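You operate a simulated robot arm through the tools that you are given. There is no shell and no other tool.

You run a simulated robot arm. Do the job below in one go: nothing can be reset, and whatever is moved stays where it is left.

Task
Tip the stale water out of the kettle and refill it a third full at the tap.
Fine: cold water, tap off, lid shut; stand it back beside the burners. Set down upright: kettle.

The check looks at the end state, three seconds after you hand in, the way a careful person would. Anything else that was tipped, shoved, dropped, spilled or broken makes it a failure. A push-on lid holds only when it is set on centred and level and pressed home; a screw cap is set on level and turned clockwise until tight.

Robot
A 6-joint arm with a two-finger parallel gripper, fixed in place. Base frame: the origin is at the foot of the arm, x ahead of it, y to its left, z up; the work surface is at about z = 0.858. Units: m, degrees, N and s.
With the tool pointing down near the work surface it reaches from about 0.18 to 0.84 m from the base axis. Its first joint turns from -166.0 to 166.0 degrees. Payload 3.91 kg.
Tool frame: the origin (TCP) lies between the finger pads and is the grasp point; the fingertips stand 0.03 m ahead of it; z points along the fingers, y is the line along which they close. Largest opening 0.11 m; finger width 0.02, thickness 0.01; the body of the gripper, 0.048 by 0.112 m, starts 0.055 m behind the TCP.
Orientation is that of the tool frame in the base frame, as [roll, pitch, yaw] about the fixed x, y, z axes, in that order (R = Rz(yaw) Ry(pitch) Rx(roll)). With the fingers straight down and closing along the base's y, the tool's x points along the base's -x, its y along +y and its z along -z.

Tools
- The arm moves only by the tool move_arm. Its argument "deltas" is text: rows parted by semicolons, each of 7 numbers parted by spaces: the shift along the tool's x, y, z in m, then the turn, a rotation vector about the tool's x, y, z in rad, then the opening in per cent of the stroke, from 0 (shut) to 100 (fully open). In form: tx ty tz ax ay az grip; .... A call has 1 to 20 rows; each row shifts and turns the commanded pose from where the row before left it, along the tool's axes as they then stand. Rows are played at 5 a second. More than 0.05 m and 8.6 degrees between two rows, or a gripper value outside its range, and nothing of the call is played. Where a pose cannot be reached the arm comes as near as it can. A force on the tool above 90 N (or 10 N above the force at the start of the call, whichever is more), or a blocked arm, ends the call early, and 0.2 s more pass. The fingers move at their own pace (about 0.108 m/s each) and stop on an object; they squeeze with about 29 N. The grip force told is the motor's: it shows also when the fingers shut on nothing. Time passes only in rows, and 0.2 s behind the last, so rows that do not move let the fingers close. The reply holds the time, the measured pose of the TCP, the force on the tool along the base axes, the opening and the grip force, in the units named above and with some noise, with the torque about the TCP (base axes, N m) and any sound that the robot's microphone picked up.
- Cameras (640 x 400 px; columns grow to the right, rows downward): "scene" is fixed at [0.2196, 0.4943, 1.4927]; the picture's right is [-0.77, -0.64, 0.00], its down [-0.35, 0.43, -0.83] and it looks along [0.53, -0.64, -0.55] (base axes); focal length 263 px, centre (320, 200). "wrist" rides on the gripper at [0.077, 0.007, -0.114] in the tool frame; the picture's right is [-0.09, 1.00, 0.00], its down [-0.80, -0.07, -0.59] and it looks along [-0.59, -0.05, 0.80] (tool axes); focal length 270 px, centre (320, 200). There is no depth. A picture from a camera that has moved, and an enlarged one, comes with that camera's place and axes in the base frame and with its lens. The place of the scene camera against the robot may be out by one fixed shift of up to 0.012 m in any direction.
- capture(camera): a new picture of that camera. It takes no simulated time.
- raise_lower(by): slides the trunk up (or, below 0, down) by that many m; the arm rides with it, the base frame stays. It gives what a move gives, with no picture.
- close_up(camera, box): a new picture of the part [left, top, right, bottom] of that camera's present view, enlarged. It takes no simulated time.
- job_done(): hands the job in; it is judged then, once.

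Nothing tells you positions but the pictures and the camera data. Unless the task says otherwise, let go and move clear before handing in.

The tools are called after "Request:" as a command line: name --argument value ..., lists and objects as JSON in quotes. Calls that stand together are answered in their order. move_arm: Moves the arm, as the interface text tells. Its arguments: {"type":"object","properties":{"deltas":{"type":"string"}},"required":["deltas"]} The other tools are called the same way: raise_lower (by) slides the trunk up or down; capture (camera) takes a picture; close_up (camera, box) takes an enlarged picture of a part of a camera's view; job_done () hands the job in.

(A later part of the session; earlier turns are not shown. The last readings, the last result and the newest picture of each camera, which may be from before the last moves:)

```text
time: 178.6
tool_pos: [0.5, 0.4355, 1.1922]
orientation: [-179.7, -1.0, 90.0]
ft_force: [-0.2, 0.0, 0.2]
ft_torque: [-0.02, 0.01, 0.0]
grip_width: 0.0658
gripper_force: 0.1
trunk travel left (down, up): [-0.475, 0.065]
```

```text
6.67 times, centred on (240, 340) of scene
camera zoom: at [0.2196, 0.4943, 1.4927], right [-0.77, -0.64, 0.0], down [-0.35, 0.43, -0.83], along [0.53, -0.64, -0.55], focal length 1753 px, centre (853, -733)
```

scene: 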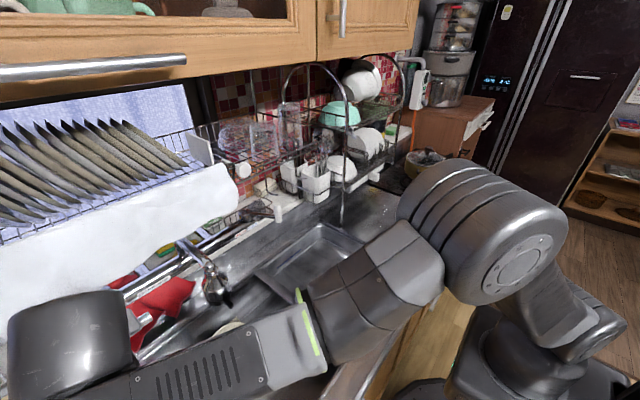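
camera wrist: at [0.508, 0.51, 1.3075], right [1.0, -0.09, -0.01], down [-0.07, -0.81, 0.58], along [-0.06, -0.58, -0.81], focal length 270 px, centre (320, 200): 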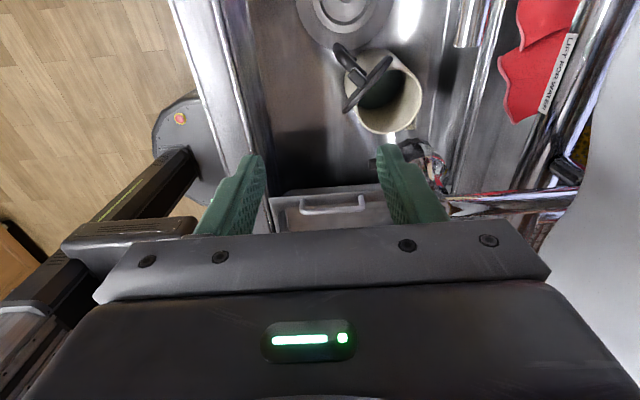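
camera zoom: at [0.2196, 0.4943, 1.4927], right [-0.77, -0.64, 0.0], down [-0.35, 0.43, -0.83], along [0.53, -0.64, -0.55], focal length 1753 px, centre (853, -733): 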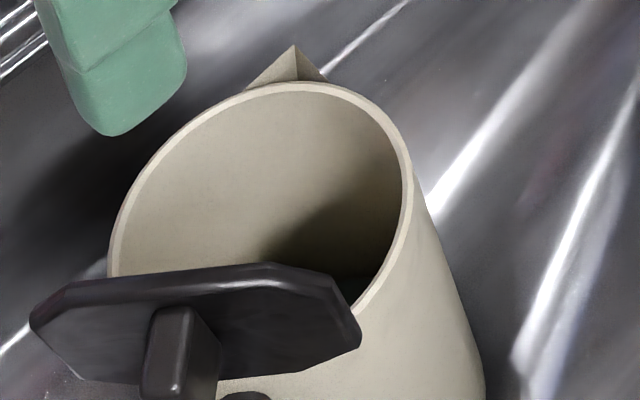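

I can see a shallow pool of bluish water at the bottom (roughly 2 cm deep). So about 1.5 s gave somewhere near a tenth to an eighth of the kettle. Going back to the T-bar for more.

Request:
move_arm --deltas "0 0 0 -0.1343 0 0 60; 0 0 0 -0.1343 0 0 60; 0 0 0 -0.1343 0 0 60; 0 0 0 -0.1343 0 0 60; 0 0 0 -0.1343 0 0 60; 0.03 0 0 0 0 0 60; 0.04 0 0 0 0 0 60; 0.037 0 0 0 0 0 60; 0 0 0 0 0 0 60"

Request:
close_up --camera "wrist" --box '[200, 60, 440, 240]'

```text
time: 180.6
tool_pos: [0.5009, 0.5399, 1.1971]
orientation: [141.6, -1.0, 90.0]
ft_force: [0.1, -1.0, 0.0]
ft_torque: [0.01, -0.02, -0.02]
grip_width: 0.0661
gripper_force: 0.1
trunk travel left (down, up): [-0.475, 0.065]
```

```text
2.22 times, centred on (320, 150) of wrist
camera zoom: at [0.4358, 0.6146, 1.2921], right [0.78, -0.1, 0.62], down [-0.42, -0.81, 0.41], along [0.46, -0.58, -0.67], focal length 601 px, centre (320, 311)
```

zoom: 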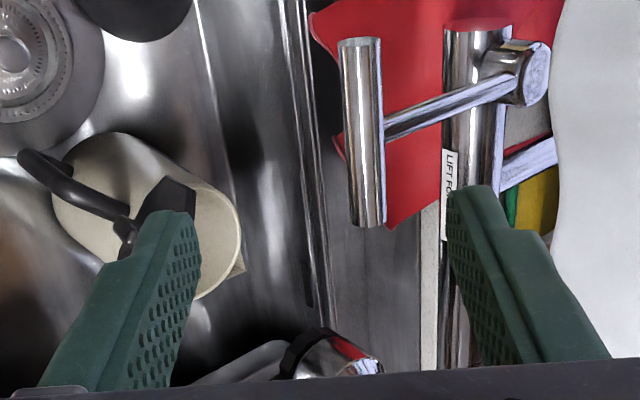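

Request:
move_arm --deltas "0.003 0.018 0 0 0 0 60; 0 0 0.0315 0 0 0 60; 0 0 0.0315 0 0 0 60; 0 0 0.0315 0 0 0 60; 0 0 0 0 0 0 60"

Request:
close_up --camera "wrist" --box '[200, 60, 440, 240]'

```text
time: 181.8
tool_pos: [0.5762, 0.5449, 1.1355]
orientation: [141.8, -0.9, 90.0]
ft_force: [0.4, -0.1, -0.3]
ft_torque: [0.01, 0.0, -0.01]
grip_width: 0.0659
gripper_force: 0.1
trunk travel left (down, up): [-0.475, 0.065]
```

```text
2.22 times, centred on (320, 150) of wrist
camera zoom: at [0.5105, 0.6207, 1.2304], right [0.78, -0.1, 0.62], down [-0.42, -0.81, 0.41], along [0.46, -0.58, -0.67], focal length 601 px, centre (320, 311)
```

zoom: 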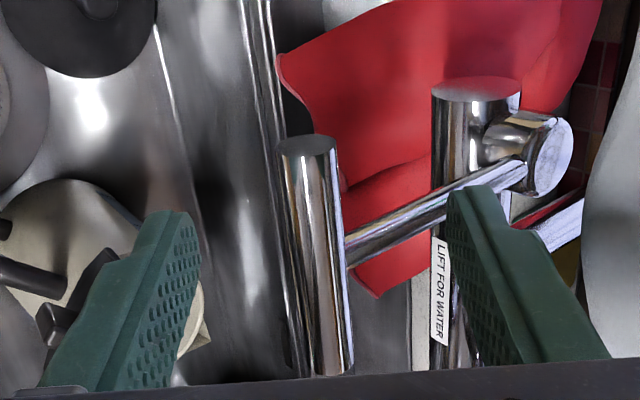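

Request:
move_arm --deltas "0 -0.0028 0.0156 0 0 0 60; 0 0 0.0156 0 0 0 60; 0 0 0 0 0 0 40; 0 0 0 0 0 0 15; 0 0 0 0 0 0 0; 0 0 0 0 0 0 0"

Request:
close_up --camera "wrist" --box '[200, 60, 440, 240]'

```text
time: 183.2
tool_pos: [0.5928, 0.5438, 1.1105]
orientation: [141.8, -1.0, 90.0]
ft_force: [0.0, 0.1, 2.0]
ft_torque: [-0.2, -0.01, 0.38]
grip_width: 0.017
gripper_force: 45.0
trunk travel left (down, up): [-0.475, 0.065]
```

```text
2.22 times, centred on (320, 150) of wrist
camera zoom: at [0.5273, 0.6192, 1.2047], right [0.78, -0.1, 0.62], down [-0.42, -0.81, 0.41], along [0.46, -0.58, -0.67], focal length 601 px, centre (320, 311)
```

zoom: 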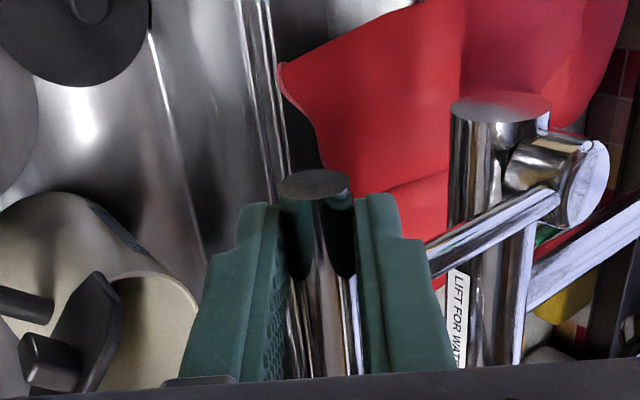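

Gripped again. A second dose of the same length: lift, hold about 1.4 s, lower.

Request:
move_arm --deltas "0 0.0065 -0.0076 0 0 0 0; 0 0 0 0 0 0 0; 0 0 0 0 0 0 0; 0 0 0 0 0 0 0; 0 0 0 0 0 0 0; 0 0 0 0 0 0 0; 0 0 0 0 0 0 0; 0 -0.0065 0.0076 0 0 0 0; 0 -0.0015 0.002 0 0 0 0; 0 0 0 0 0 0 0"

Request:
close_up --camera "scene" --box '[160, 260, 300, 400]'

```text
time: 185.4
tool_pos: [0.5927, 0.5442, 1.1094]
orientation: [141.5, -1.1, 90.0]
ft_force: [-1.0, -2.9, 14.1]
ft_torque: [-0.76, -0.25, -0.01]
grip_width: 0.0171
gripper_force: 45.0
trunk travel left (down, up): [-0.475, 0.065]
```

```text
2.86 times, centred on (230, 330) of scene
camera zoom: at [0.2196, 0.4943, 1.4927], right [-0.77, -0.64, 0.0], down [-0.35, 0.43, -0.83], along [0.53, -0.64, -0.55], focal length 751 px, centre (577, -171)
```

zoom: 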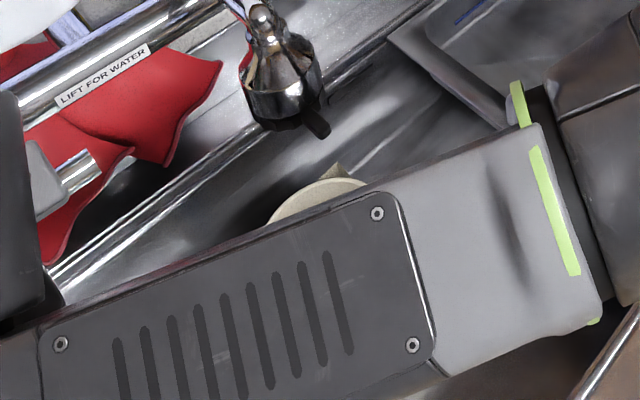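

Off again. Backing up to the same viewpoint to see the level.

Request:
move_arm --deltas "0 0 0 0 0 0 30; 0 0 0 0 0 0 60; 0 0 -0.03 0 0 0 60; 0 0 -0.04 0 0 0 60; -0.02 0 -0.03 0.1455 0 0 60; -0.03 0 -0.02 0.1455 0 0 60; -0.03 0 0 0.1455 0 0 60; -0.03 -0.02 0 0.1455 0 0 60; 0 0 0 0.09 0 0 60"

Request:
close_up --camera "wrist" --box '[320, 30, 450, 150]'

Request:
close_up --camera "scene" --box '[205, 310, 275, 370]'

```text
time: 187.4
tool_pos: [0.4994, 0.4358, 1.195]
orientation: [-179.7, -1.0, 89.9]
ft_force: [-0.3, -0.8, 0.4]
ft_torque: [0.01, 0.04, -0.03]
grip_width: 0.0659
gripper_force: 0.1
trunk travel left (down, up): [-0.475, 0.065]
```

```text
3.33 times, centred on (385, 90) of wrist
camera zoom: at [0.5071, 0.5106, 1.3098], right [1.0, -0.09, -0.01], down [-0.07, -0.81, 0.58], along [-0.06, -0.58, -0.81], focal length 901 px, centre (103, 567)
```

zoom: 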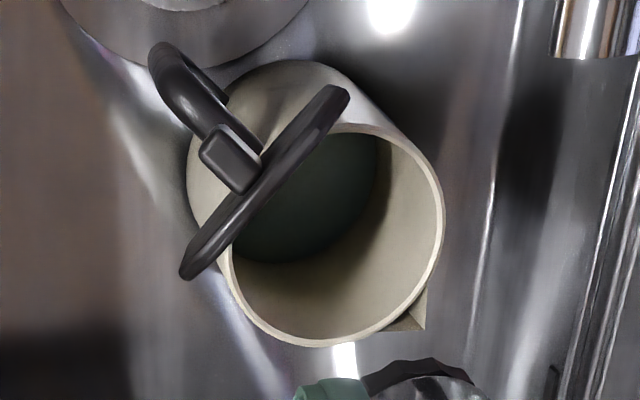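

```text
6.67 times, centred on (240, 340) of scene
camera zoom: at [0.2196, 0.4943, 1.4927], right [-0.77, -0.64, 0.0], down [-0.35, 0.43, -0.83], along [0.53, -0.64, -0.55], focal length 1753 px, centre (853, -733)
```

zoom: 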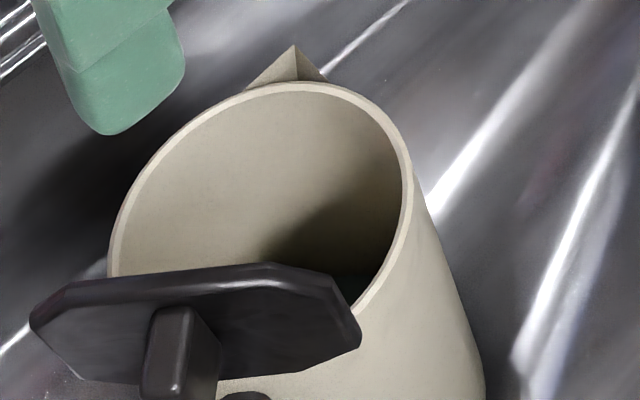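

The level has hardly changed, so the flow at this small lift is slow. I'll go back and run it longer.

Request:
move_arm --deltas "0 0 0 -0.1343 0 0 60; 0 0 0 -0.1343 0 0 60; 0 0 0 -0.1343 0 0 60; 0 0 0 -0.1343 0 0 60; 0 0 0 -0.1343 0 0 60; 0.035 0 0 0 0 0 60; 0.04 0 0 0 0 0 60; 0.034 0.018 0 0 0 0 60; 0 0 0.0315 0 0 0 60; 0 0 0.0315 0 0 0 60; 0 0 0.0315 0 0 0 60; 0 0 0 0 0 0 60"

Request:
close_up --camera "wrist" --box '[200, 60, 440, 240]'

```text
time: 190.0
tool_pos: [0.5729, 0.542, 1.1329]
orientation: [141.7, -1.0, 90.0]
ft_force: [0.2, -0.8, -0.3]
ft_torque: [0.03, 0.01, -0.01]
grip_width: 0.0658
gripper_force: 0.0
trunk travel left (down, up): [-0.475, 0.065]
```

```text
2.22 times, centred on (320, 150) of wrist
camera zoom: at [0.5075, 0.6173, 1.2269], right [0.78, -0.1, 0.62], down [-0.42, -0.81, 0.41], along [0.46, -0.58, -0.67], focal length 601 px, centre (320, 311)
```

zoom: 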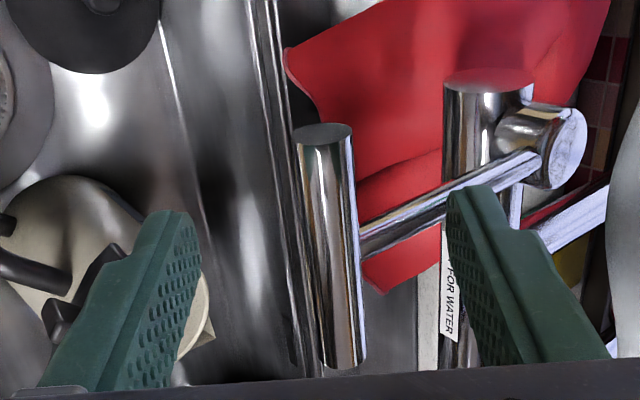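

Request:
move_arm --deltas "0.0015 0.0016 0.0152 0 0 0 60; 0 0 0.0152 0 0 0 60; 0 0 0 0 0 0 40; 0 0 0 0 0 0 15; 0 0 0 0 0 0 0; 0 0 0 0 0 0 0"

Request:
move_arm --deltas "0 0.0065 -0.0076 0 0 0 0; 0 0 0 0 0 0 0; 0 0 0 0 0 0 0; 0 0 0 0 0 0 0; 0 0 0 0 0 0 0"

Request:
close_up --camera "wrist" --box '[130, 120, 290, 240]'

Request:
close_up --camera "scene" --box '[200, 280, 270, 340]'

```text
time: 191.4
tool_pos: [0.5938, 0.545, 1.1117]
orientation: [141.7, -1.0, 90.1]
ft_force: [-8.6, -0.6, -2.7]
ft_torque: [-0.33, 0.29, 0.32]
grip_width: 0.0169
gripper_force: 45.4
trunk travel left (down, up): [-0.475, 0.065]
```

```text
time: 192.6
tool_pos: [0.5937, 0.5441, 1.123]
orientation: [141.7, -0.9, 90.0]
ft_force: [-9.8, 0.1, -0.7]
ft_torque: [-0.33, 0.31, 0.24]
grip_width: 0.0172
gripper_force: 45.0
trunk travel left (down, up): [-0.475, 0.065]
```

```text
3.33 times, centred on (210, 180) of wrist
camera zoom: at [0.5284, 0.6196, 1.2173], right [0.78, -0.1, 0.62], down [-0.42, -0.81, 0.41], along [0.46, -0.58, -0.67], focal length 901 px, centre (687, 267)
```

zoom: 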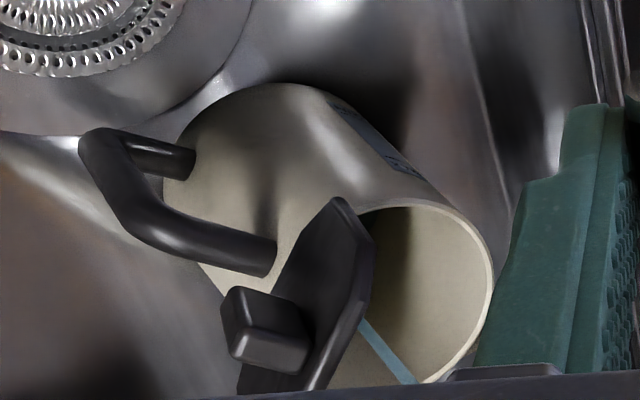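

```text
6.67 times, centred on (235, 310) of scene
camera zoom: at [0.2196, 0.4943, 1.4927], right [-0.77, -0.64, 0.0], down [-0.35, 0.43, -0.83], along [0.53, -0.64, -0.55], focal length 1753 px, centre (887, -533)
```

zoom: 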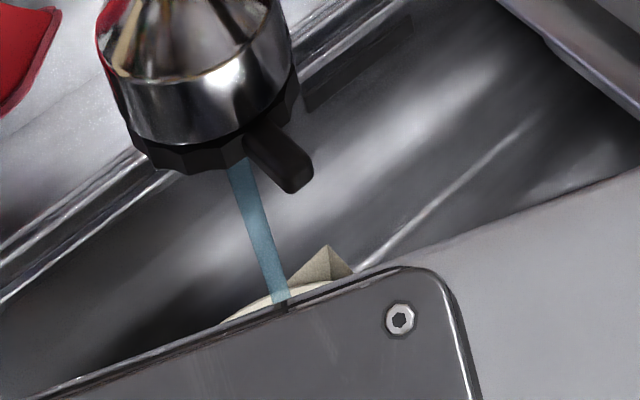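

Flow confirmed into the mouth. Holding about 2.5 s more, then lowering and checking the level again.

Request:
move_arm --deltas "0 0 0 0 0 0 0; 0 0 0 0 0 0 0; 0 0 0 0 0 0 0; 0 0 0 0 0 0 0; 0 0 0 0 0 0 0; 0 0 0 0 0 0 0; 0 0 0 0 0 0 0; 0 0 0 0 0 0 0; 0 0 0 0 0 0 0; 0 0 0 0 0 0 0; 0 0 0 0 0 0 0; 0 -0.0065 0.0076 0 0 0 0; 0 -0.0018 0.0024 0 0 0 0; 0 0 0 0 0 0 0"

Request:
close_up --camera "scene" --box '[160, 260, 300, 400]'

Request:
move_arm --deltas "0 0 0 0 0 0 30; 0 0 0 0 0 0 60; 0 0 -0.03 0 0 0 60; 0 0 -0.04 0 0 0 60; -0.02 0 -0.03 0.1455 0 0 60; -0.03 0 -0.02 0.1455 0 0 60; -0.03 0 0 0.1455 0 0 60; -0.03 -0.02 0 0.1455 0 0 60; 0 0 0 0.09 0 0 60"

Request:
close_up --camera "wrist" --box '[320, 30, 450, 150]'

Request:
close_up --camera "scene" --box '[205, 310, 275, 370]'

```text
time: 195.6
tool_pos: [0.5931, 0.5448, 1.1098]
orientation: [141.7, -0.9, 90.0]
ft_force: [-8.1, -3.2, 1.2]
ft_torque: [-0.34, -0.12, 0.24]
grip_width: 0.017
gripper_force: 44.8
trunk travel left (down, up): [-0.475, 0.065]
```

```text
2.86 times, centred on (230, 330) of scene
camera zoom: at [0.2196, 0.4943, 1.4927], right [-0.77, -0.64, 0.0], down [-0.35, 0.43, -0.83], along [0.53, -0.64, -0.55], focal length 751 px, centre (577, -171)
```

zoom: 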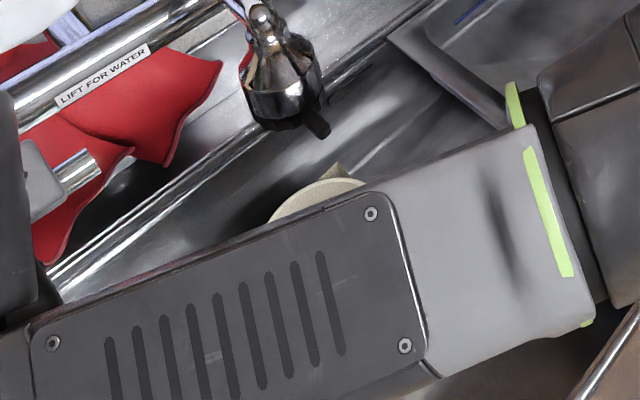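

```text
time: 197.6
tool_pos: [0.5047, 0.4342, 1.1955]
orientation: [-179.6, -1.0, 90.0]
ft_force: [-0.1, -0.4, 0.0]
ft_torque: [-0.01, 0.0, -0.01]
grip_width: 0.066
gripper_force: 0.1
trunk travel left (down, up): [-0.475, 0.065]
```

```text
3.33 times, centred on (385, 90) of wrist
camera zoom: at [0.5118, 0.5092, 1.3113], right [1.0, -0.09, -0.01], down [-0.07, -0.81, 0.58], along [-0.06, -0.58, -0.81], focal length 901 px, centre (103, 567)
```

zoom: 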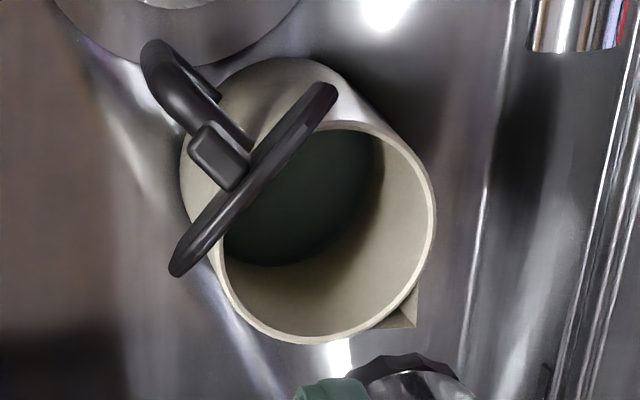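

```text
6.67 times, centred on (240, 340) of scene
camera zoom: at [0.2196, 0.4943, 1.4927], right [-0.77, -0.64, 0.0], down [-0.35, 0.43, -0.83], along [0.53, -0.64, -0.55], focal length 1753 px, centre (853, -733)
```

zoom: 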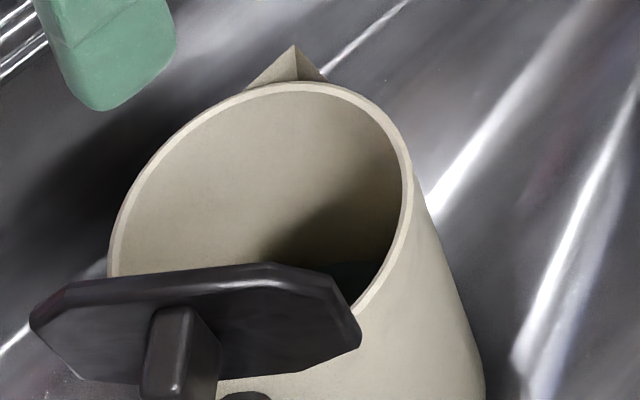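

The water line is rising slowly (now perhaps 2.5 cm deep, about 0.04 L/s). I'll give one more dose of about 3 s, then weigh the kettle by lifting it slightly.

Request:
move_arm --deltas "0 0 0 -0.1343 0 0 60; 0 0 0 -0.1343 0 0 60; 0 0 0 -0.1343 0 0 60; 0 0 0 -0.1343 0 0 60; 0 0 0 -0.1343 0 0 60; 0.035 0 0 0 0 0 60; 0.04 0 0 0 0 0 60; 0.035 0.015 0 0 0 0 60; 0 0 0.0315 0 0 0 60; 0 0 0.0315 0 0 0 60; 0 0 0.0315 0 0 0 60; 0 0 0 0 0 0 60"

Request:
close_up --camera "wrist" --box '[200, 60, 440, 240]'

```text
time: 200.2
tool_pos: [0.5736, 0.5449, 1.1346]
orientation: [141.8, -1.0, 90.0]
ft_force: [0.4, 0.0, 0.4]
ft_torque: [-0.03, -0.02, -0.02]
grip_width: 0.0661
gripper_force: 0.0
trunk travel left (down, up): [-0.475, 0.065]
```

```text
2.22 times, centred on (320, 150) of wrist
camera zoom: at [0.5087, 0.6202, 1.2305], right [0.78, -0.1, 0.61], down [-0.42, -0.81, 0.41], along [0.46, -0.58, -0.67], focal length 601 px, centre (320, 311)
```

zoom: 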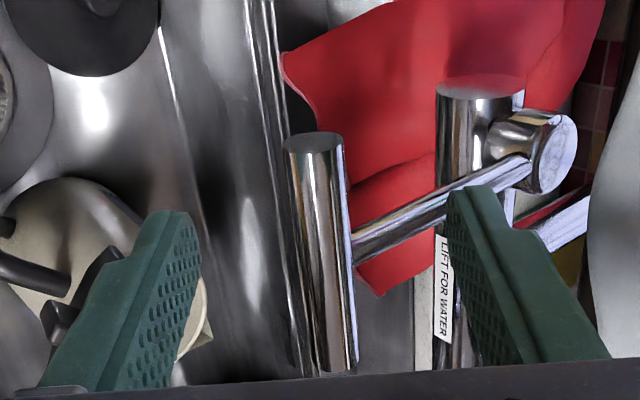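

Request:
move_arm --deltas "-0.0012 0 0.0156 0 0 0 60; 0 0 0.0156 0 0 0 60; 0 0 0 0 0 0 40; 0 0 0 0 0 0 15; 0 0 0 0 0 0 0; 0 0 0 0 0 0 0"

Request:
move_arm --deltas "0 0.0065 -0.0076 0 0 0 0; 0 0 0 0 0 0 0; 0 0 0 0 0 0 0; 0 0 0 0 0 0 0; 0 0 0 0 0 0 0; 0 0 0 0 0 0 0; 0 0 0 0 0 0 0; 0 0 0 0 0 0 0; 0 0 0 0 0 0 0; 0 0 0 0 0 0 0; 0 0 0 0 0 0 0; 0 0 0 0 0 0 0; 0 0 0 0 0 0 0; 0 0 0 0 0 0 0; 0 0 0 0 0 0 0; 0 -0.0065 0.0076 0 0 0 0; 0 -0.0018 0.0024 0 0 0 0; 0 0 0 0 0 0 0"

Request:
close_up --camera "scene" --box '[160, 260, 300, 400]'

Request:
close_up --camera "wrist" --box '[200, 60, 440, 240]'

```text
time: 201.6
tool_pos: [0.5924, 0.5414, 1.1101]
orientation: [141.8, -1.0, 89.9]
ft_force: [1.0, -0.7, 1.0]
ft_torque: [-0.24, -0.02, 0.35]
grip_width: 0.0171
gripper_force: 45.4
trunk travel left (down, up): [-0.475, 0.065]
```

```text
time: 205.4
tool_pos: [0.5916, 0.5428, 1.1098]
orientation: [141.6, -1.2, 89.9]
ft_force: [9.2, -0.4, 18.6]
ft_torque: [-0.91, -0.53, -0.14]
grip_width: 0.0172
gripper_force: 44.8
trunk travel left (down, up): [-0.475, 0.065]
```

```text
2.86 times, centred on (230, 330) of scene
camera zoom: at [0.2196, 0.4943, 1.4927], right [-0.77, -0.64, 0.0], down [-0.35, 0.43, -0.83], along [0.53, -0.64, -0.55], focal length 751 px, centre (577, -171)
```

zoom: 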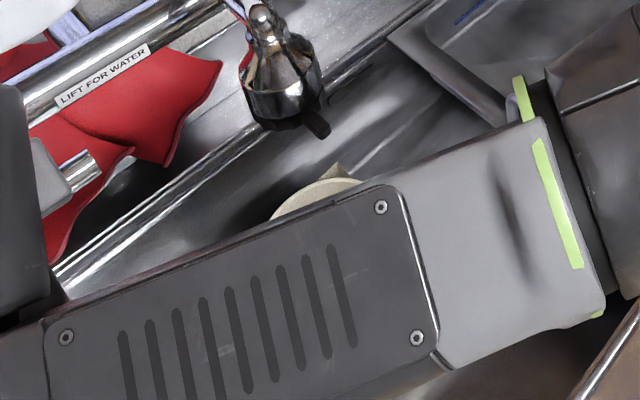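

```text
2.22 times, centred on (320, 150) of wrist
camera zoom: at [0.527, 0.6173, 1.2044], right [0.78, -0.1, 0.62], down [-0.42, -0.81, 0.4], along [0.46, -0.58, -0.67], focal length 601 px, centre (320, 311)
```

zoom: 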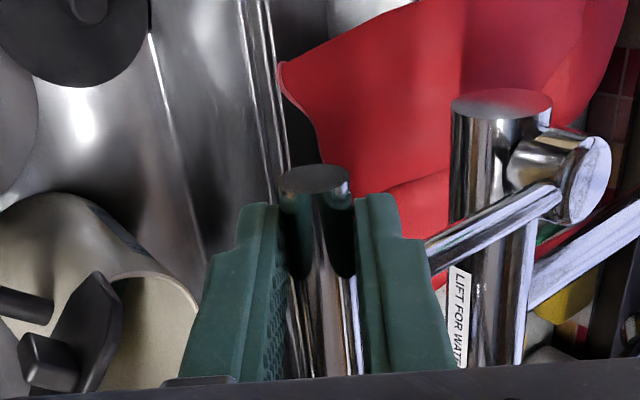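

Tap shut again (pressed firmly down). Backing up to the viewpoint.

Request:
move_arm --deltas "0 0 0 0 0 0 30; 0 0 0 0 0 0 60; 0 0 -0.03 0 0 0 60; 0 0 -0.04 0 0 0 60; -0.02 0 -0.03 0.1455 0 0 60; -0.03 0 -0.02 0.1455 0 0 60; -0.03 0 0 0.1455 0 0 60; -0.03 -0.02 0 0.1455 0 0 60; 0 0 0 0.09 0 0 60"

Request:
close_up --camera "wrist" --box '[320, 30, 450, 150]'

Request:
close_up --camera "scene" --box '[205, 310, 275, 370]'

```text
time: 207.4
tool_pos: [0.5009, 0.4331, 1.1968]
orientation: [-179.5, -1.0, 90.0]
ft_force: [0.4, -0.1, -0.2]
ft_torque: [0.01, 0.0, 0.0]
grip_width: 0.0661
gripper_force: 0.1
trunk travel left (down, up): [-0.475, 0.065]
```

```text
3.33 times, centred on (385, 90) of wrist
camera zoom: at [0.5092, 0.5072, 1.3114], right [1.0, -0.09, -0.01], down [-0.07, -0.81, 0.58], along [-0.06, -0.58, -0.81], focal length 901 px, centre (103, 567)
```

zoom: 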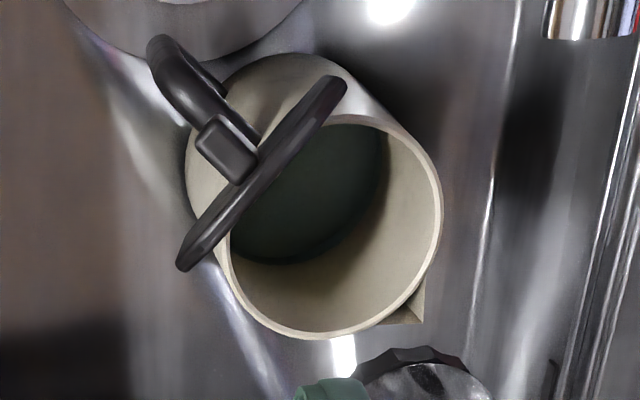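

```text
6.67 times, centred on (240, 340) of scene
camera zoom: at [0.2196, 0.4943, 1.4927], right [-0.77, -0.64, 0.0], down [-0.35, 0.43, -0.83], along [0.53, -0.64, -0.55], focal length 1753 px, centre (853, -733)
```

zoom: 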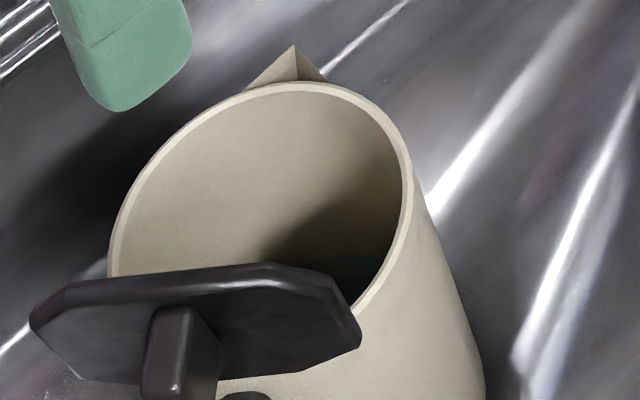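

Request:
close_up --camera "scene" --box '[234, 334, 258, 358]'

Request:
close_up --camera "wrist" --box '[350, 55, 430, 125]'

```text
16.00 times, centred on (246, 346) of scene
camera zoom: at [0.2196, 0.4943, 1.4927], right [-0.77, -0.64, 0.0], down [-0.35, 0.43, -0.83], along [0.53, -0.64, -0.55], focal length 4208 px, centre (1504, -2136)
```

zoom: 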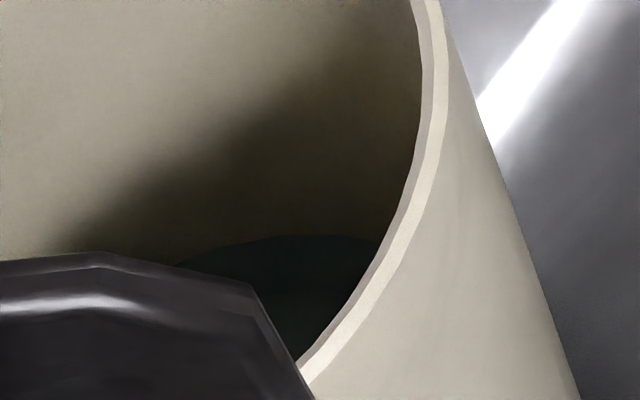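

```text
5.71 times, centred on (390, 90) of wrist
camera zoom: at [0.5092, 0.5072, 1.3114], right [1.0, -0.09, -0.01], down [-0.07, -0.81, 0.58], along [-0.06, -0.58, -0.81], focal length 1544 px, centre (-80, 829)
```

zoom: 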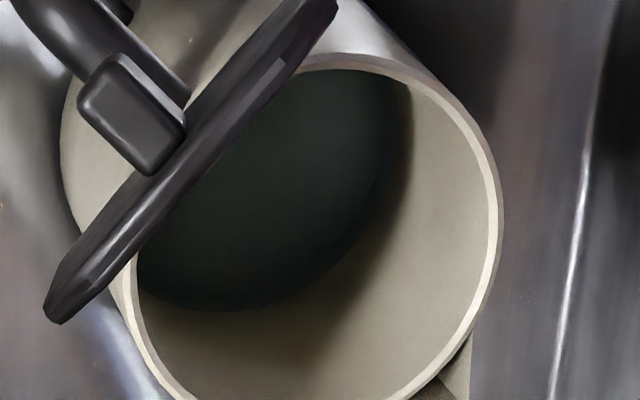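

Now I can see the surface clearly, but the depth estimate is still rough (2–3 cm). I'll weigh it: re-grasp the handle the same way as before. First get above and behind the handle.

Request:
move_arm --deltas "0 0 0 0 0 -0.1414 80; 0 0 0 0 0 -0.1414 80; 0 0 0 0 0 -0.1414 80; 0 0 0 0 0 -0.1414 80; 0 0 0 0 0 -0.1414 80; 0.04 0.015 0 0 0 0 80; 0.04 0.015 0 0 0 0 80; 0.0155 0.005 0.02 0 0 0 80; 0 0 0.05 0 0 0 80; 0 0 0.05 0 0 0 80; 0 0 0.05 0 0 0 80; 0 0 0.035 0 0 0 80; 0 0 0 0 0 0 80"

Request:
capture --camera "wrist"

Request:
capture --camera "scene"

```text
time: 210.2
tool_pos: [0.4647, 0.5293, 0.9913]
orientation: [179.6, -1.0, 130.5]
ft_force: [0.2, 0.0, 0.2]
ft_torque: [-0.03, 0.02, 0.01]
grip_width: 0.0879
gripper_force: 0.1
trunk travel left (down, up): [-0.475, 0.065]
```

```text
taken
camera wrist: at [0.421, 0.591, 1.1072], right [0.81, 0.58, 0.01], down [0.47, -0.67, 0.58], along [0.34, -0.47, -0.81], focal length 270 px, centre (320, 200)
```

wrist: 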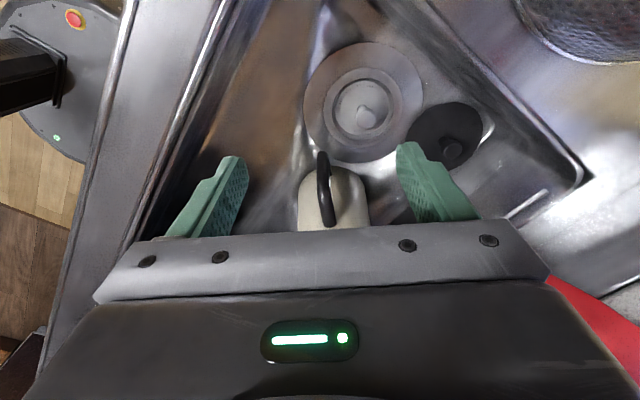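

```text
taken
```

scene: 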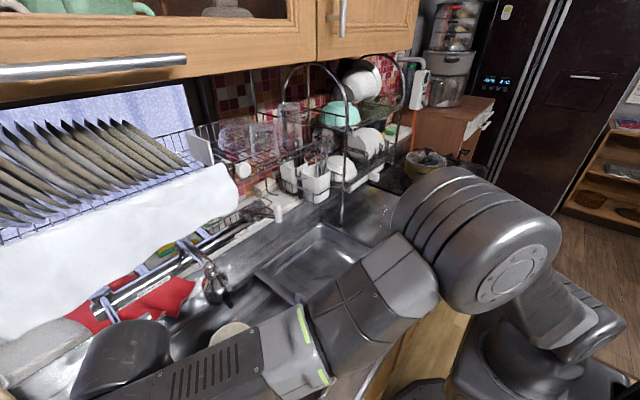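

Request:
move_arm --deltas "0 0 0 0 -0.145 0 80; 0 0 0 0 -0.145 0 80; 0 0 0 0 -0.145 0 80; 0 0 0 0 0 0 80"

Request:
capture --camera "wrist"

Request:
close_up --camera "wrist" --box '[240, 30, 400, 180]'

```text
time: 211.2
tool_pos: [0.4639, 0.5305, 0.9927]
orientation: [179.6, 24.0, 130.2]
ft_force: [0.3, -0.2, -0.8]
ft_torque: [-0.01, -0.03, 0.04]
grip_width: 0.088
gripper_force: 0.1
trunk travel left (down, up): [-0.475, 0.065]
```

```text
taken
camera wrist: at [0.3937, 0.6238, 1.0663], right [0.81, 0.58, 0.04], down [0.26, -0.42, 0.87], along [0.53, -0.69, -0.49], focal length 270 px, centre (320, 200)
```

wrist: 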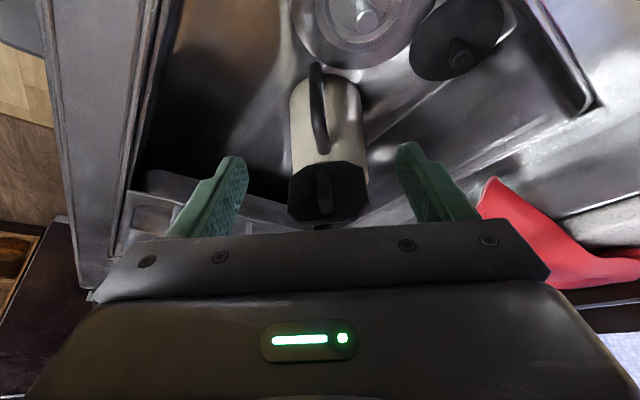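

```text
2.67 times, centred on (320, 105) of wrist
camera zoom: at [0.3937, 0.6238, 1.0663], right [0.81, 0.58, 0.04], down [0.26, -0.42, 0.87], along [0.53, -0.69, -0.49], focal length 721 px, centre (320, 453)
```

zoom: 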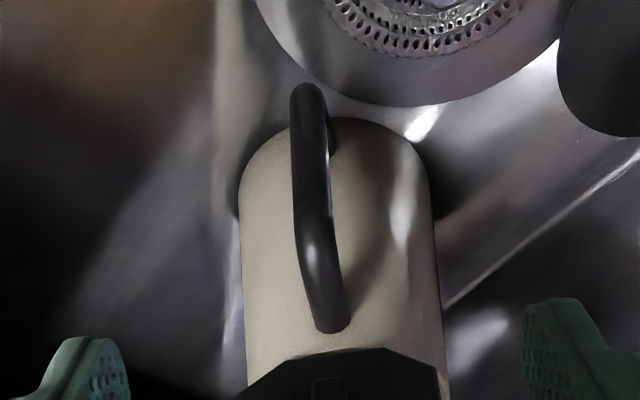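

The handle bar is at about (0.532, 0.445), its plane now about -44.5°. Adjusting yaw by 5° and lining up.

Request:
move_arm --deltas "0 0 0 -0.0354 0.0006 -0.0795 90; -0.0151 -0.0129 0.033 0 0 0 100; 0 0 0.04 0 0 0 100; 0 0 0.04 0 0 0 100; 0 0 0.03 0 0 0 100; 0 0 0 0 0 0 100"

Request:
capture --camera "wrist"

```text
time: 212.6
tool_pos: [0.5038, 0.4743, 0.8714]
orientation: [179.6, 24.0, 135.3]
ft_force: [0.9, 0.7, 0.8]
ft_torque: [-0.04, 0.0, -0.01]
grip_width: 0.1098
gripper_force: 0.1
trunk travel left (down, up): [-0.475, 0.065]
```

```text
taken
camera wrist: at [0.4262, 0.5599, 0.9439], right [0.76, 0.65, 0.04], down [0.3, -0.4, 0.87], along [0.58, -0.64, -0.49], focal length 270 px, centre (320, 200)
```

wrist: 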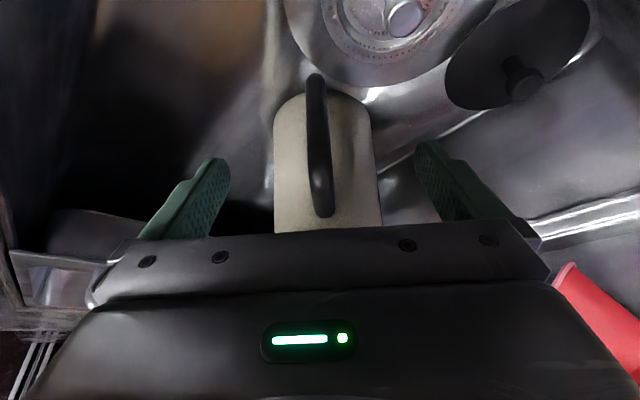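

Request:
move_arm --deltas "-0.001 -0.001 0.0315 0 0 0 100; -0.001 0 0.0315 0 0 0 100; 0 0 0.03 0 0 0 100; 0 0 0 0 0 0 60; 0 0 0 0 0 0 30; 0 0 0 0 0 0 10; 0 0 0 0 0 0 0; 0 0 0 0 0 0 0"

Request:
capture --camera "wrist"

```text
time: 214.4
tool_pos: [0.5342, 0.4447, 0.786]
orientation: [179.4, 23.9, 135.2]
ft_force: [-1.8, 6.5, 27.1]
ft_torque: [-1.13, 0.13, 0.05]
grip_width: 0.0179
gripper_force: 28.9
trunk travel left (down, up): [-0.475, 0.065]
```

```text
taken
camera wrist: at [0.455, 0.5313, 0.8592], right [0.76, 0.65, 0.05], down [0.29, -0.4, 0.87], along [0.59, -0.64, -0.49], focal length 270 px, centre (320, 200)
```

wrist: 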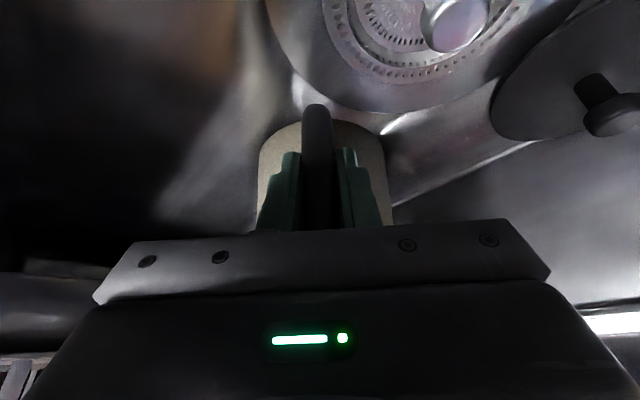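

Gripped. Lifting about 1.5 cm and taking several weight readings.

Request:
move_arm --deltas "-0.002 0 -0.0046 0 0 0 0; -0.002 0 -0.0046 0 0 0 0; -0.003 0 -0.0069 0 0 0 0; 0 0 0 0 0 0 0; 0 0 0 0 0 0 0"

Request:
move_arm --deltas "0 0 0 0 0 0 0"

Request:
move_arm --deltas "0 0 0 0 0 0 0"

Request:
move_arm --deltas "0 0 0 0 0 0 0"

Request:
capture --camera "wrist"

Request:
close_up --camera "scene" --box '[180, 270, 300, 390]'

```text
time: 215.6
tool_pos: [0.5361, 0.4461, 0.8013]
orientation: [179.7, 24.1, 135.3]
ft_force: [0.6, 0.3, -8.1]
ft_torque: [0.46, 0.48, 0.03]
grip_width: 0.018
gripper_force: 29.1
trunk travel left (down, up): [-0.475, 0.065]
```

```text
time: 216.0
tool_pos: [0.536, 0.4463, 0.8024]
orientation: [179.6, 24.1, 135.3]
ft_force: [0.2, 0.8, -8.8]
ft_torque: [0.48, 0.45, -0.02]
grip_width: 0.0175
gripper_force: 29.1
trunk travel left (down, up): [-0.475, 0.065]
```

```text
time: 216.4
tool_pos: [0.5359, 0.4455, 0.8013]
orientation: [179.5, 24.0, 135.2]
ft_force: [0.8, 0.7, -7.9]
ft_torque: [0.5, 0.47, 0.03]
grip_width: 0.0177
gripper_force: 29.1
trunk travel left (down, up): [-0.475, 0.065]
```

```text
time: 216.8
tool_pos: [0.5364, 0.4459, 0.8011]
orientation: [179.6, 24.0, 135.3]
ft_force: [0.2, 0.5, -7.7]
ft_torque: [0.49, 0.52, -0.02]
grip_width: 0.0177
gripper_force: 29.3
trunk travel left (down, up): [-0.475, 0.065]
```

```text
taken
camera wrist: at [0.4576, 0.5319, 0.8751], right [0.76, 0.65, 0.04], down [0.3, -0.4, 0.87], along [0.58, -0.64, -0.49], focal length 270 px, centre (320, 200)
```

wrist: 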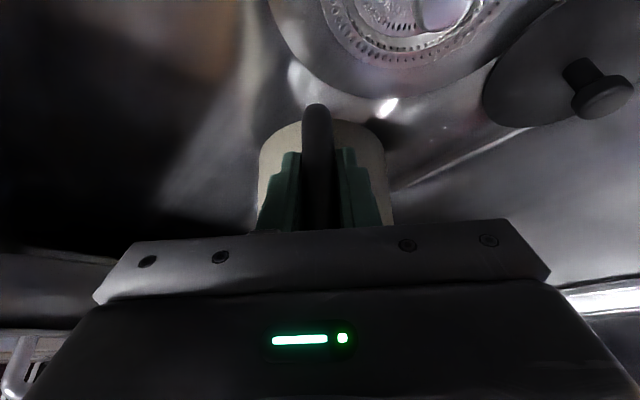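

```text
3.33 times, centred on (240, 330) of scene
camera zoom: at [0.2196, 0.4943, 1.4927], right [-0.77, -0.64, 0.0], down [-0.35, 0.43, -0.83], along [0.53, -0.64, -0.55], focal length 877 px, centre (587, -233)
```

zoom: 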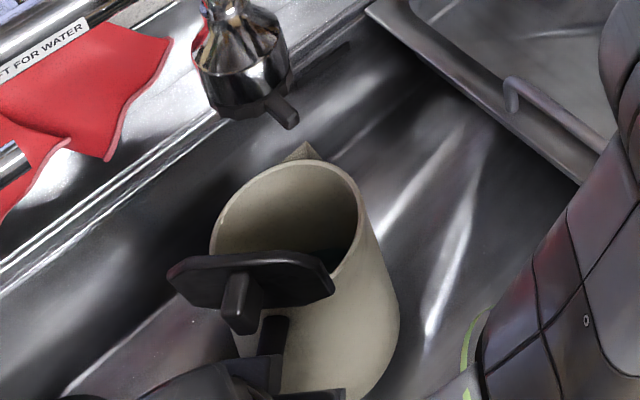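

Weight is about 8.0 N versus 5.9 N empty, so there's about 0.2 L in it — the flow at this lift is about 0.019 L/s. A third of the kettle (about 1.35 L inside) is about 0.44 L. Setting it back down for about 13 s more water.

Request:
move_arm --deltas "0.0026 0 0.0059 0 0 0 0; 0.0026 0 0.0059 0 0 0 0; 0.0005 0 0.0012 0 0 0 0; 0 0 0 0 0 0 0"

```text
time: 217.8
tool_pos: [0.535, 0.4445, 0.788]
orientation: [179.7, 24.0, 135.3]
ft_force: [0.0, 0.2, -7.1]
ft_torque: [0.5, 0.47, 0.0]
grip_width: 0.0179
gripper_force: 28.8
trunk travel left (down, up): [-0.475, 0.065]
```

Request:
move_arm --deltas "0.0006 0 0.0014 0 0 0 0; 0.0006 0 0.0014 0 0 0 0; 0 0 0 0 0 0 0"

```text
time: 218.6
tool_pos: [0.5356, 0.4438, 0.787]
orientation: [179.4, 24.0, 135.3]
ft_force: [1.1, 0.5, 13.7]
ft_torque: [-1.24, 0.07, 0.08]
grip_width: 0.018
gripper_force: 29.3
trunk travel left (down, up): [-0.475, 0.065]
```

Seated. Releasing and retracting.

Request:
move_arm --deltas "0 0 0 0 0 0 25; 0 0 0 0 0 0 50; 0 0 0 0 0 0 80; 0 0 -0.03 0 0 0 80; 0 0 -0.04 0 0 0 80; 0 0 -0.04 0 0 0 80; 0 0 -0.04 0 0 0 80; 0 0 -0.04 0 0 0 80; 0 0 -0.03 0 0 0 80; 0 0 0 0 0.145 0 60; 0 0 0 0 0.145 0 60; 0 0 0 0 0.135 0 60"

Request:
capture --camera "wrist"

Request:
close_up --camera "scene" --box '[180, 270, 300, 390]'

```text
time: 221.2
tool_pos: [0.4706, 0.5063, 0.9852]
orientation: [179.6, -0.4, 135.5]
ft_force: [-0.1, 0.1, 0.3]
ft_torque: [-0.01, 0.03, -0.02]
grip_width: 0.0664
gripper_force: 0.0
trunk travel left (down, up): [-0.475, 0.065]
```

```text
taken
camera wrist: at [0.4206, 0.5642, 1.1], right [0.76, 0.65, 0.01], down [0.52, -0.62, 0.59], along [0.38, -0.44, -0.81], focal length 270 px, centre (320, 200)
```

wrist: 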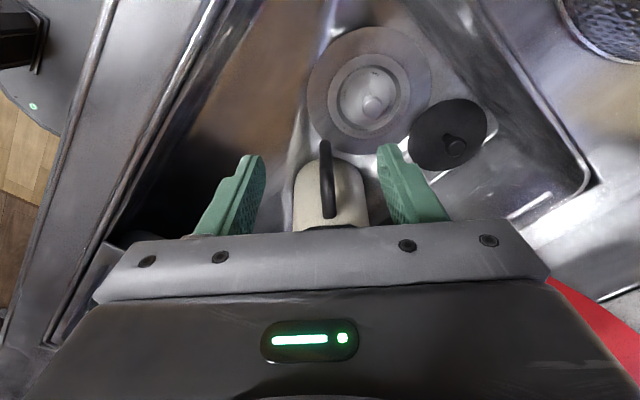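

```text
3.33 times, centred on (240, 330) of scene
camera zoom: at [0.2196, 0.4943, 1.4927], right [-0.77, -0.64, 0.0], down [-0.35, 0.43, -0.83], along [0.53, -0.64, -0.55], focal length 877 px, centre (587, -233)
```

zoom: 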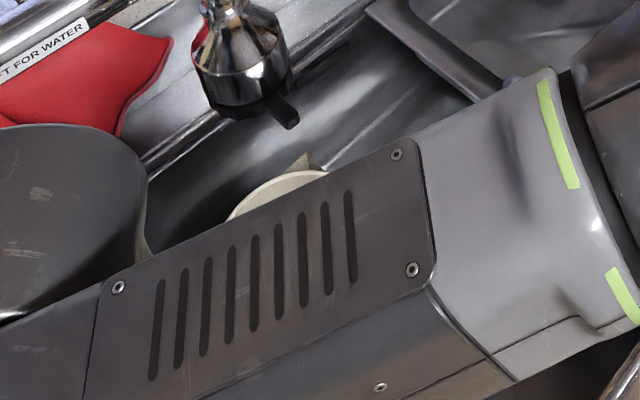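

Request:
move_arm --deltas "0 0 -0.05 0 0 0 60; 0 0 -0.05 0 0 0 60; 0 0 -0.05 0 0 0 60; 0 0 -0.05 0 0 0 60; 0 0 -0.01 0 0 0.1324 60; 0 0 0 0 0 0.1324 60; 0 0 0 0 0 0.1324 60; 0 0 0 0 0 0.1324 60; 0 0 0 0 0 0.1324 60; 0 0 0 0 0 0.1324 60; -0.0355 0.0147 0 0 0 0 60; -0.0355 0.0147 0 0 0 0 60; 0 0 0 0 0 0 60"

Request:
close_up --camera "wrist" --box '[320, 30, 450, 150]'

Request:
close_up --camera "scene" --box '[205, 310, 275, 370]'

```text
time: 224.0
tool_pos: [0.5008, 0.4323, 1.1931]
orientation: [180.0, -0.5, 89.9]
ft_force: [0.0, 0.8, 0.1]
ft_torque: [0.03, 0.01, -0.02]
grip_width: 0.066
gripper_force: 0.1
trunk travel left (down, up): [-0.475, 0.065]
```

```text
3.33 times, centred on (385, 90) of wrist
camera zoom: at [0.5075, 0.5091, 1.3075], right [1.0, -0.09, 0.0], down [-0.07, -0.81, 0.59], along [-0.05, -0.58, -0.81], focal length 901 px, centre (103, 567)
```

zoom: 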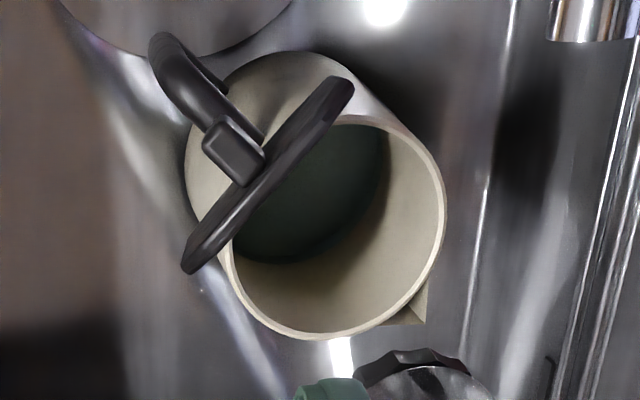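

```text
6.67 times, centred on (240, 340) of scene
camera zoom: at [0.2196, 0.4943, 1.4927], right [-0.77, -0.64, 0.0], down [-0.35, 0.43, -0.83], along [0.53, -0.64, -0.55], focal length 1753 px, centre (853, -733)
```

zoom: 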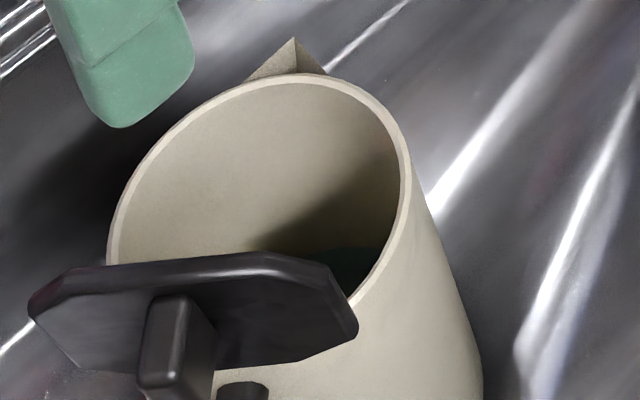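

Same place within a few millimetres. Back to the T-bar.

Request:
move_arm --deltas "0 0 0 -0.1343 0 0 60; 0 0 0 -0.1343 0 0 60; 0 0 0 -0.1343 0 0 60; 0 0 0 -0.1343 0 0 60; 0 0 0 -0.1343 0 0 60; 0.035 0 0 0 0 0 60; 0.04 0 0 0 0 0 60; 0.036 0.015 0 0 0 0 60; 0 0 0.0315 0 0 0 60; 0 0 0.0315 0 0 0 60; 0 0 0.0315 0 0 0 60; 0 0 0 0 0 0 60"

Request:
close_up --camera "wrist" --box '[200, 60, 440, 240]'

```text
time: 226.6
tool_pos: [0.5714, 0.5475, 1.1306]
orientation: [141.4, -0.5, 89.9]
ft_force: [-0.1, -0.3, -0.3]
ft_torque: [0.04, -0.01, 0.03]
grip_width: 0.0661
gripper_force: 0.0
trunk travel left (down, up): [-0.475, 0.065]
```

```text
2.22 times, centred on (320, 150) of wrist
camera zoom: at [0.506, 0.6234, 1.2251], right [0.78, -0.1, 0.62], down [-0.43, -0.8, 0.41], along [0.46, -0.59, -0.67], focal length 601 px, centre (320, 311)
```

zoom: 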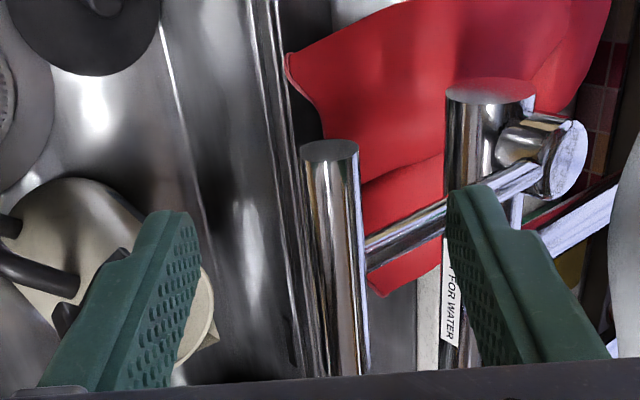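

Request:
move_arm --deltas "-0.004 0.0041 0.0148 0 0 0 60; 0 0 0.0148 0 0 0 60; 0 0 0 0 0 0 40; 0 0 0 0 0 0 15; 0 0 0 0 0 0 0; 0 0 0 0 0 0 0"

Request:
move_arm --deltas "0 0.0065 -0.0076 0 0 0 0; 0 0 0 0 0 0 0; 0 0 0 0 0 0 0"

Request:
close_up --camera "wrist" --box '[130, 120, 290, 240]'

Request:
close_up --camera "scene" --box '[200, 280, 270, 340]'

```text
time: 228.0
tool_pos: [0.5921, 0.5434, 1.1111]
orientation: [141.6, -0.4, 89.9]
ft_force: [-5.2, -1.7, -1.0]
ft_torque: [-0.3, 0.27, 0.09]
grip_width: 0.0172
gripper_force: 45.0
trunk travel left (down, up): [-0.475, 0.065]
```

```text
time: 228.8
tool_pos: [0.5916, 0.544, 1.1209]
orientation: [141.5, -0.5, 89.9]
ft_force: [-7.0, 4.7, -1.5]
ft_torque: [0.19, 0.36, 0.46]
grip_width: 0.017
gripper_force: 45.4
trunk travel left (down, up): [-0.475, 0.065]
```

```text
3.33 times, centred on (210, 180) of wrist
camera zoom: at [0.5268, 0.6193, 1.2153], right [0.78, -0.09, 0.62], down [-0.43, -0.8, 0.41], along [0.46, -0.59, -0.67], focal length 901 px, centre (687, 267)
```

zoom: 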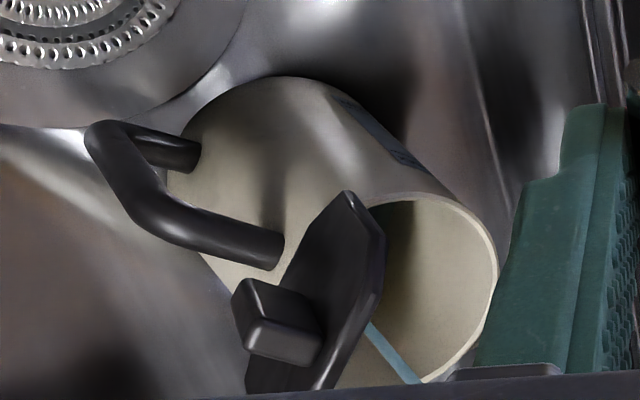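

```text
6.67 times, centred on (235, 310) of scene
camera zoom: at [0.2196, 0.4943, 1.4927], right [-0.77, -0.64, 0.0], down [-0.35, 0.43, -0.83], along [0.53, -0.64, -0.55], focal length 1753 px, centre (887, -533)
```

zoom: 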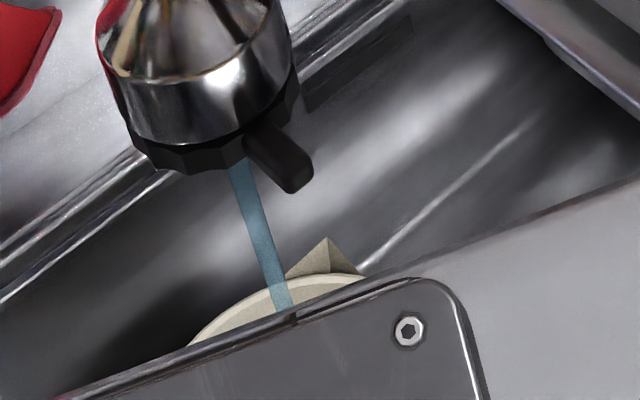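

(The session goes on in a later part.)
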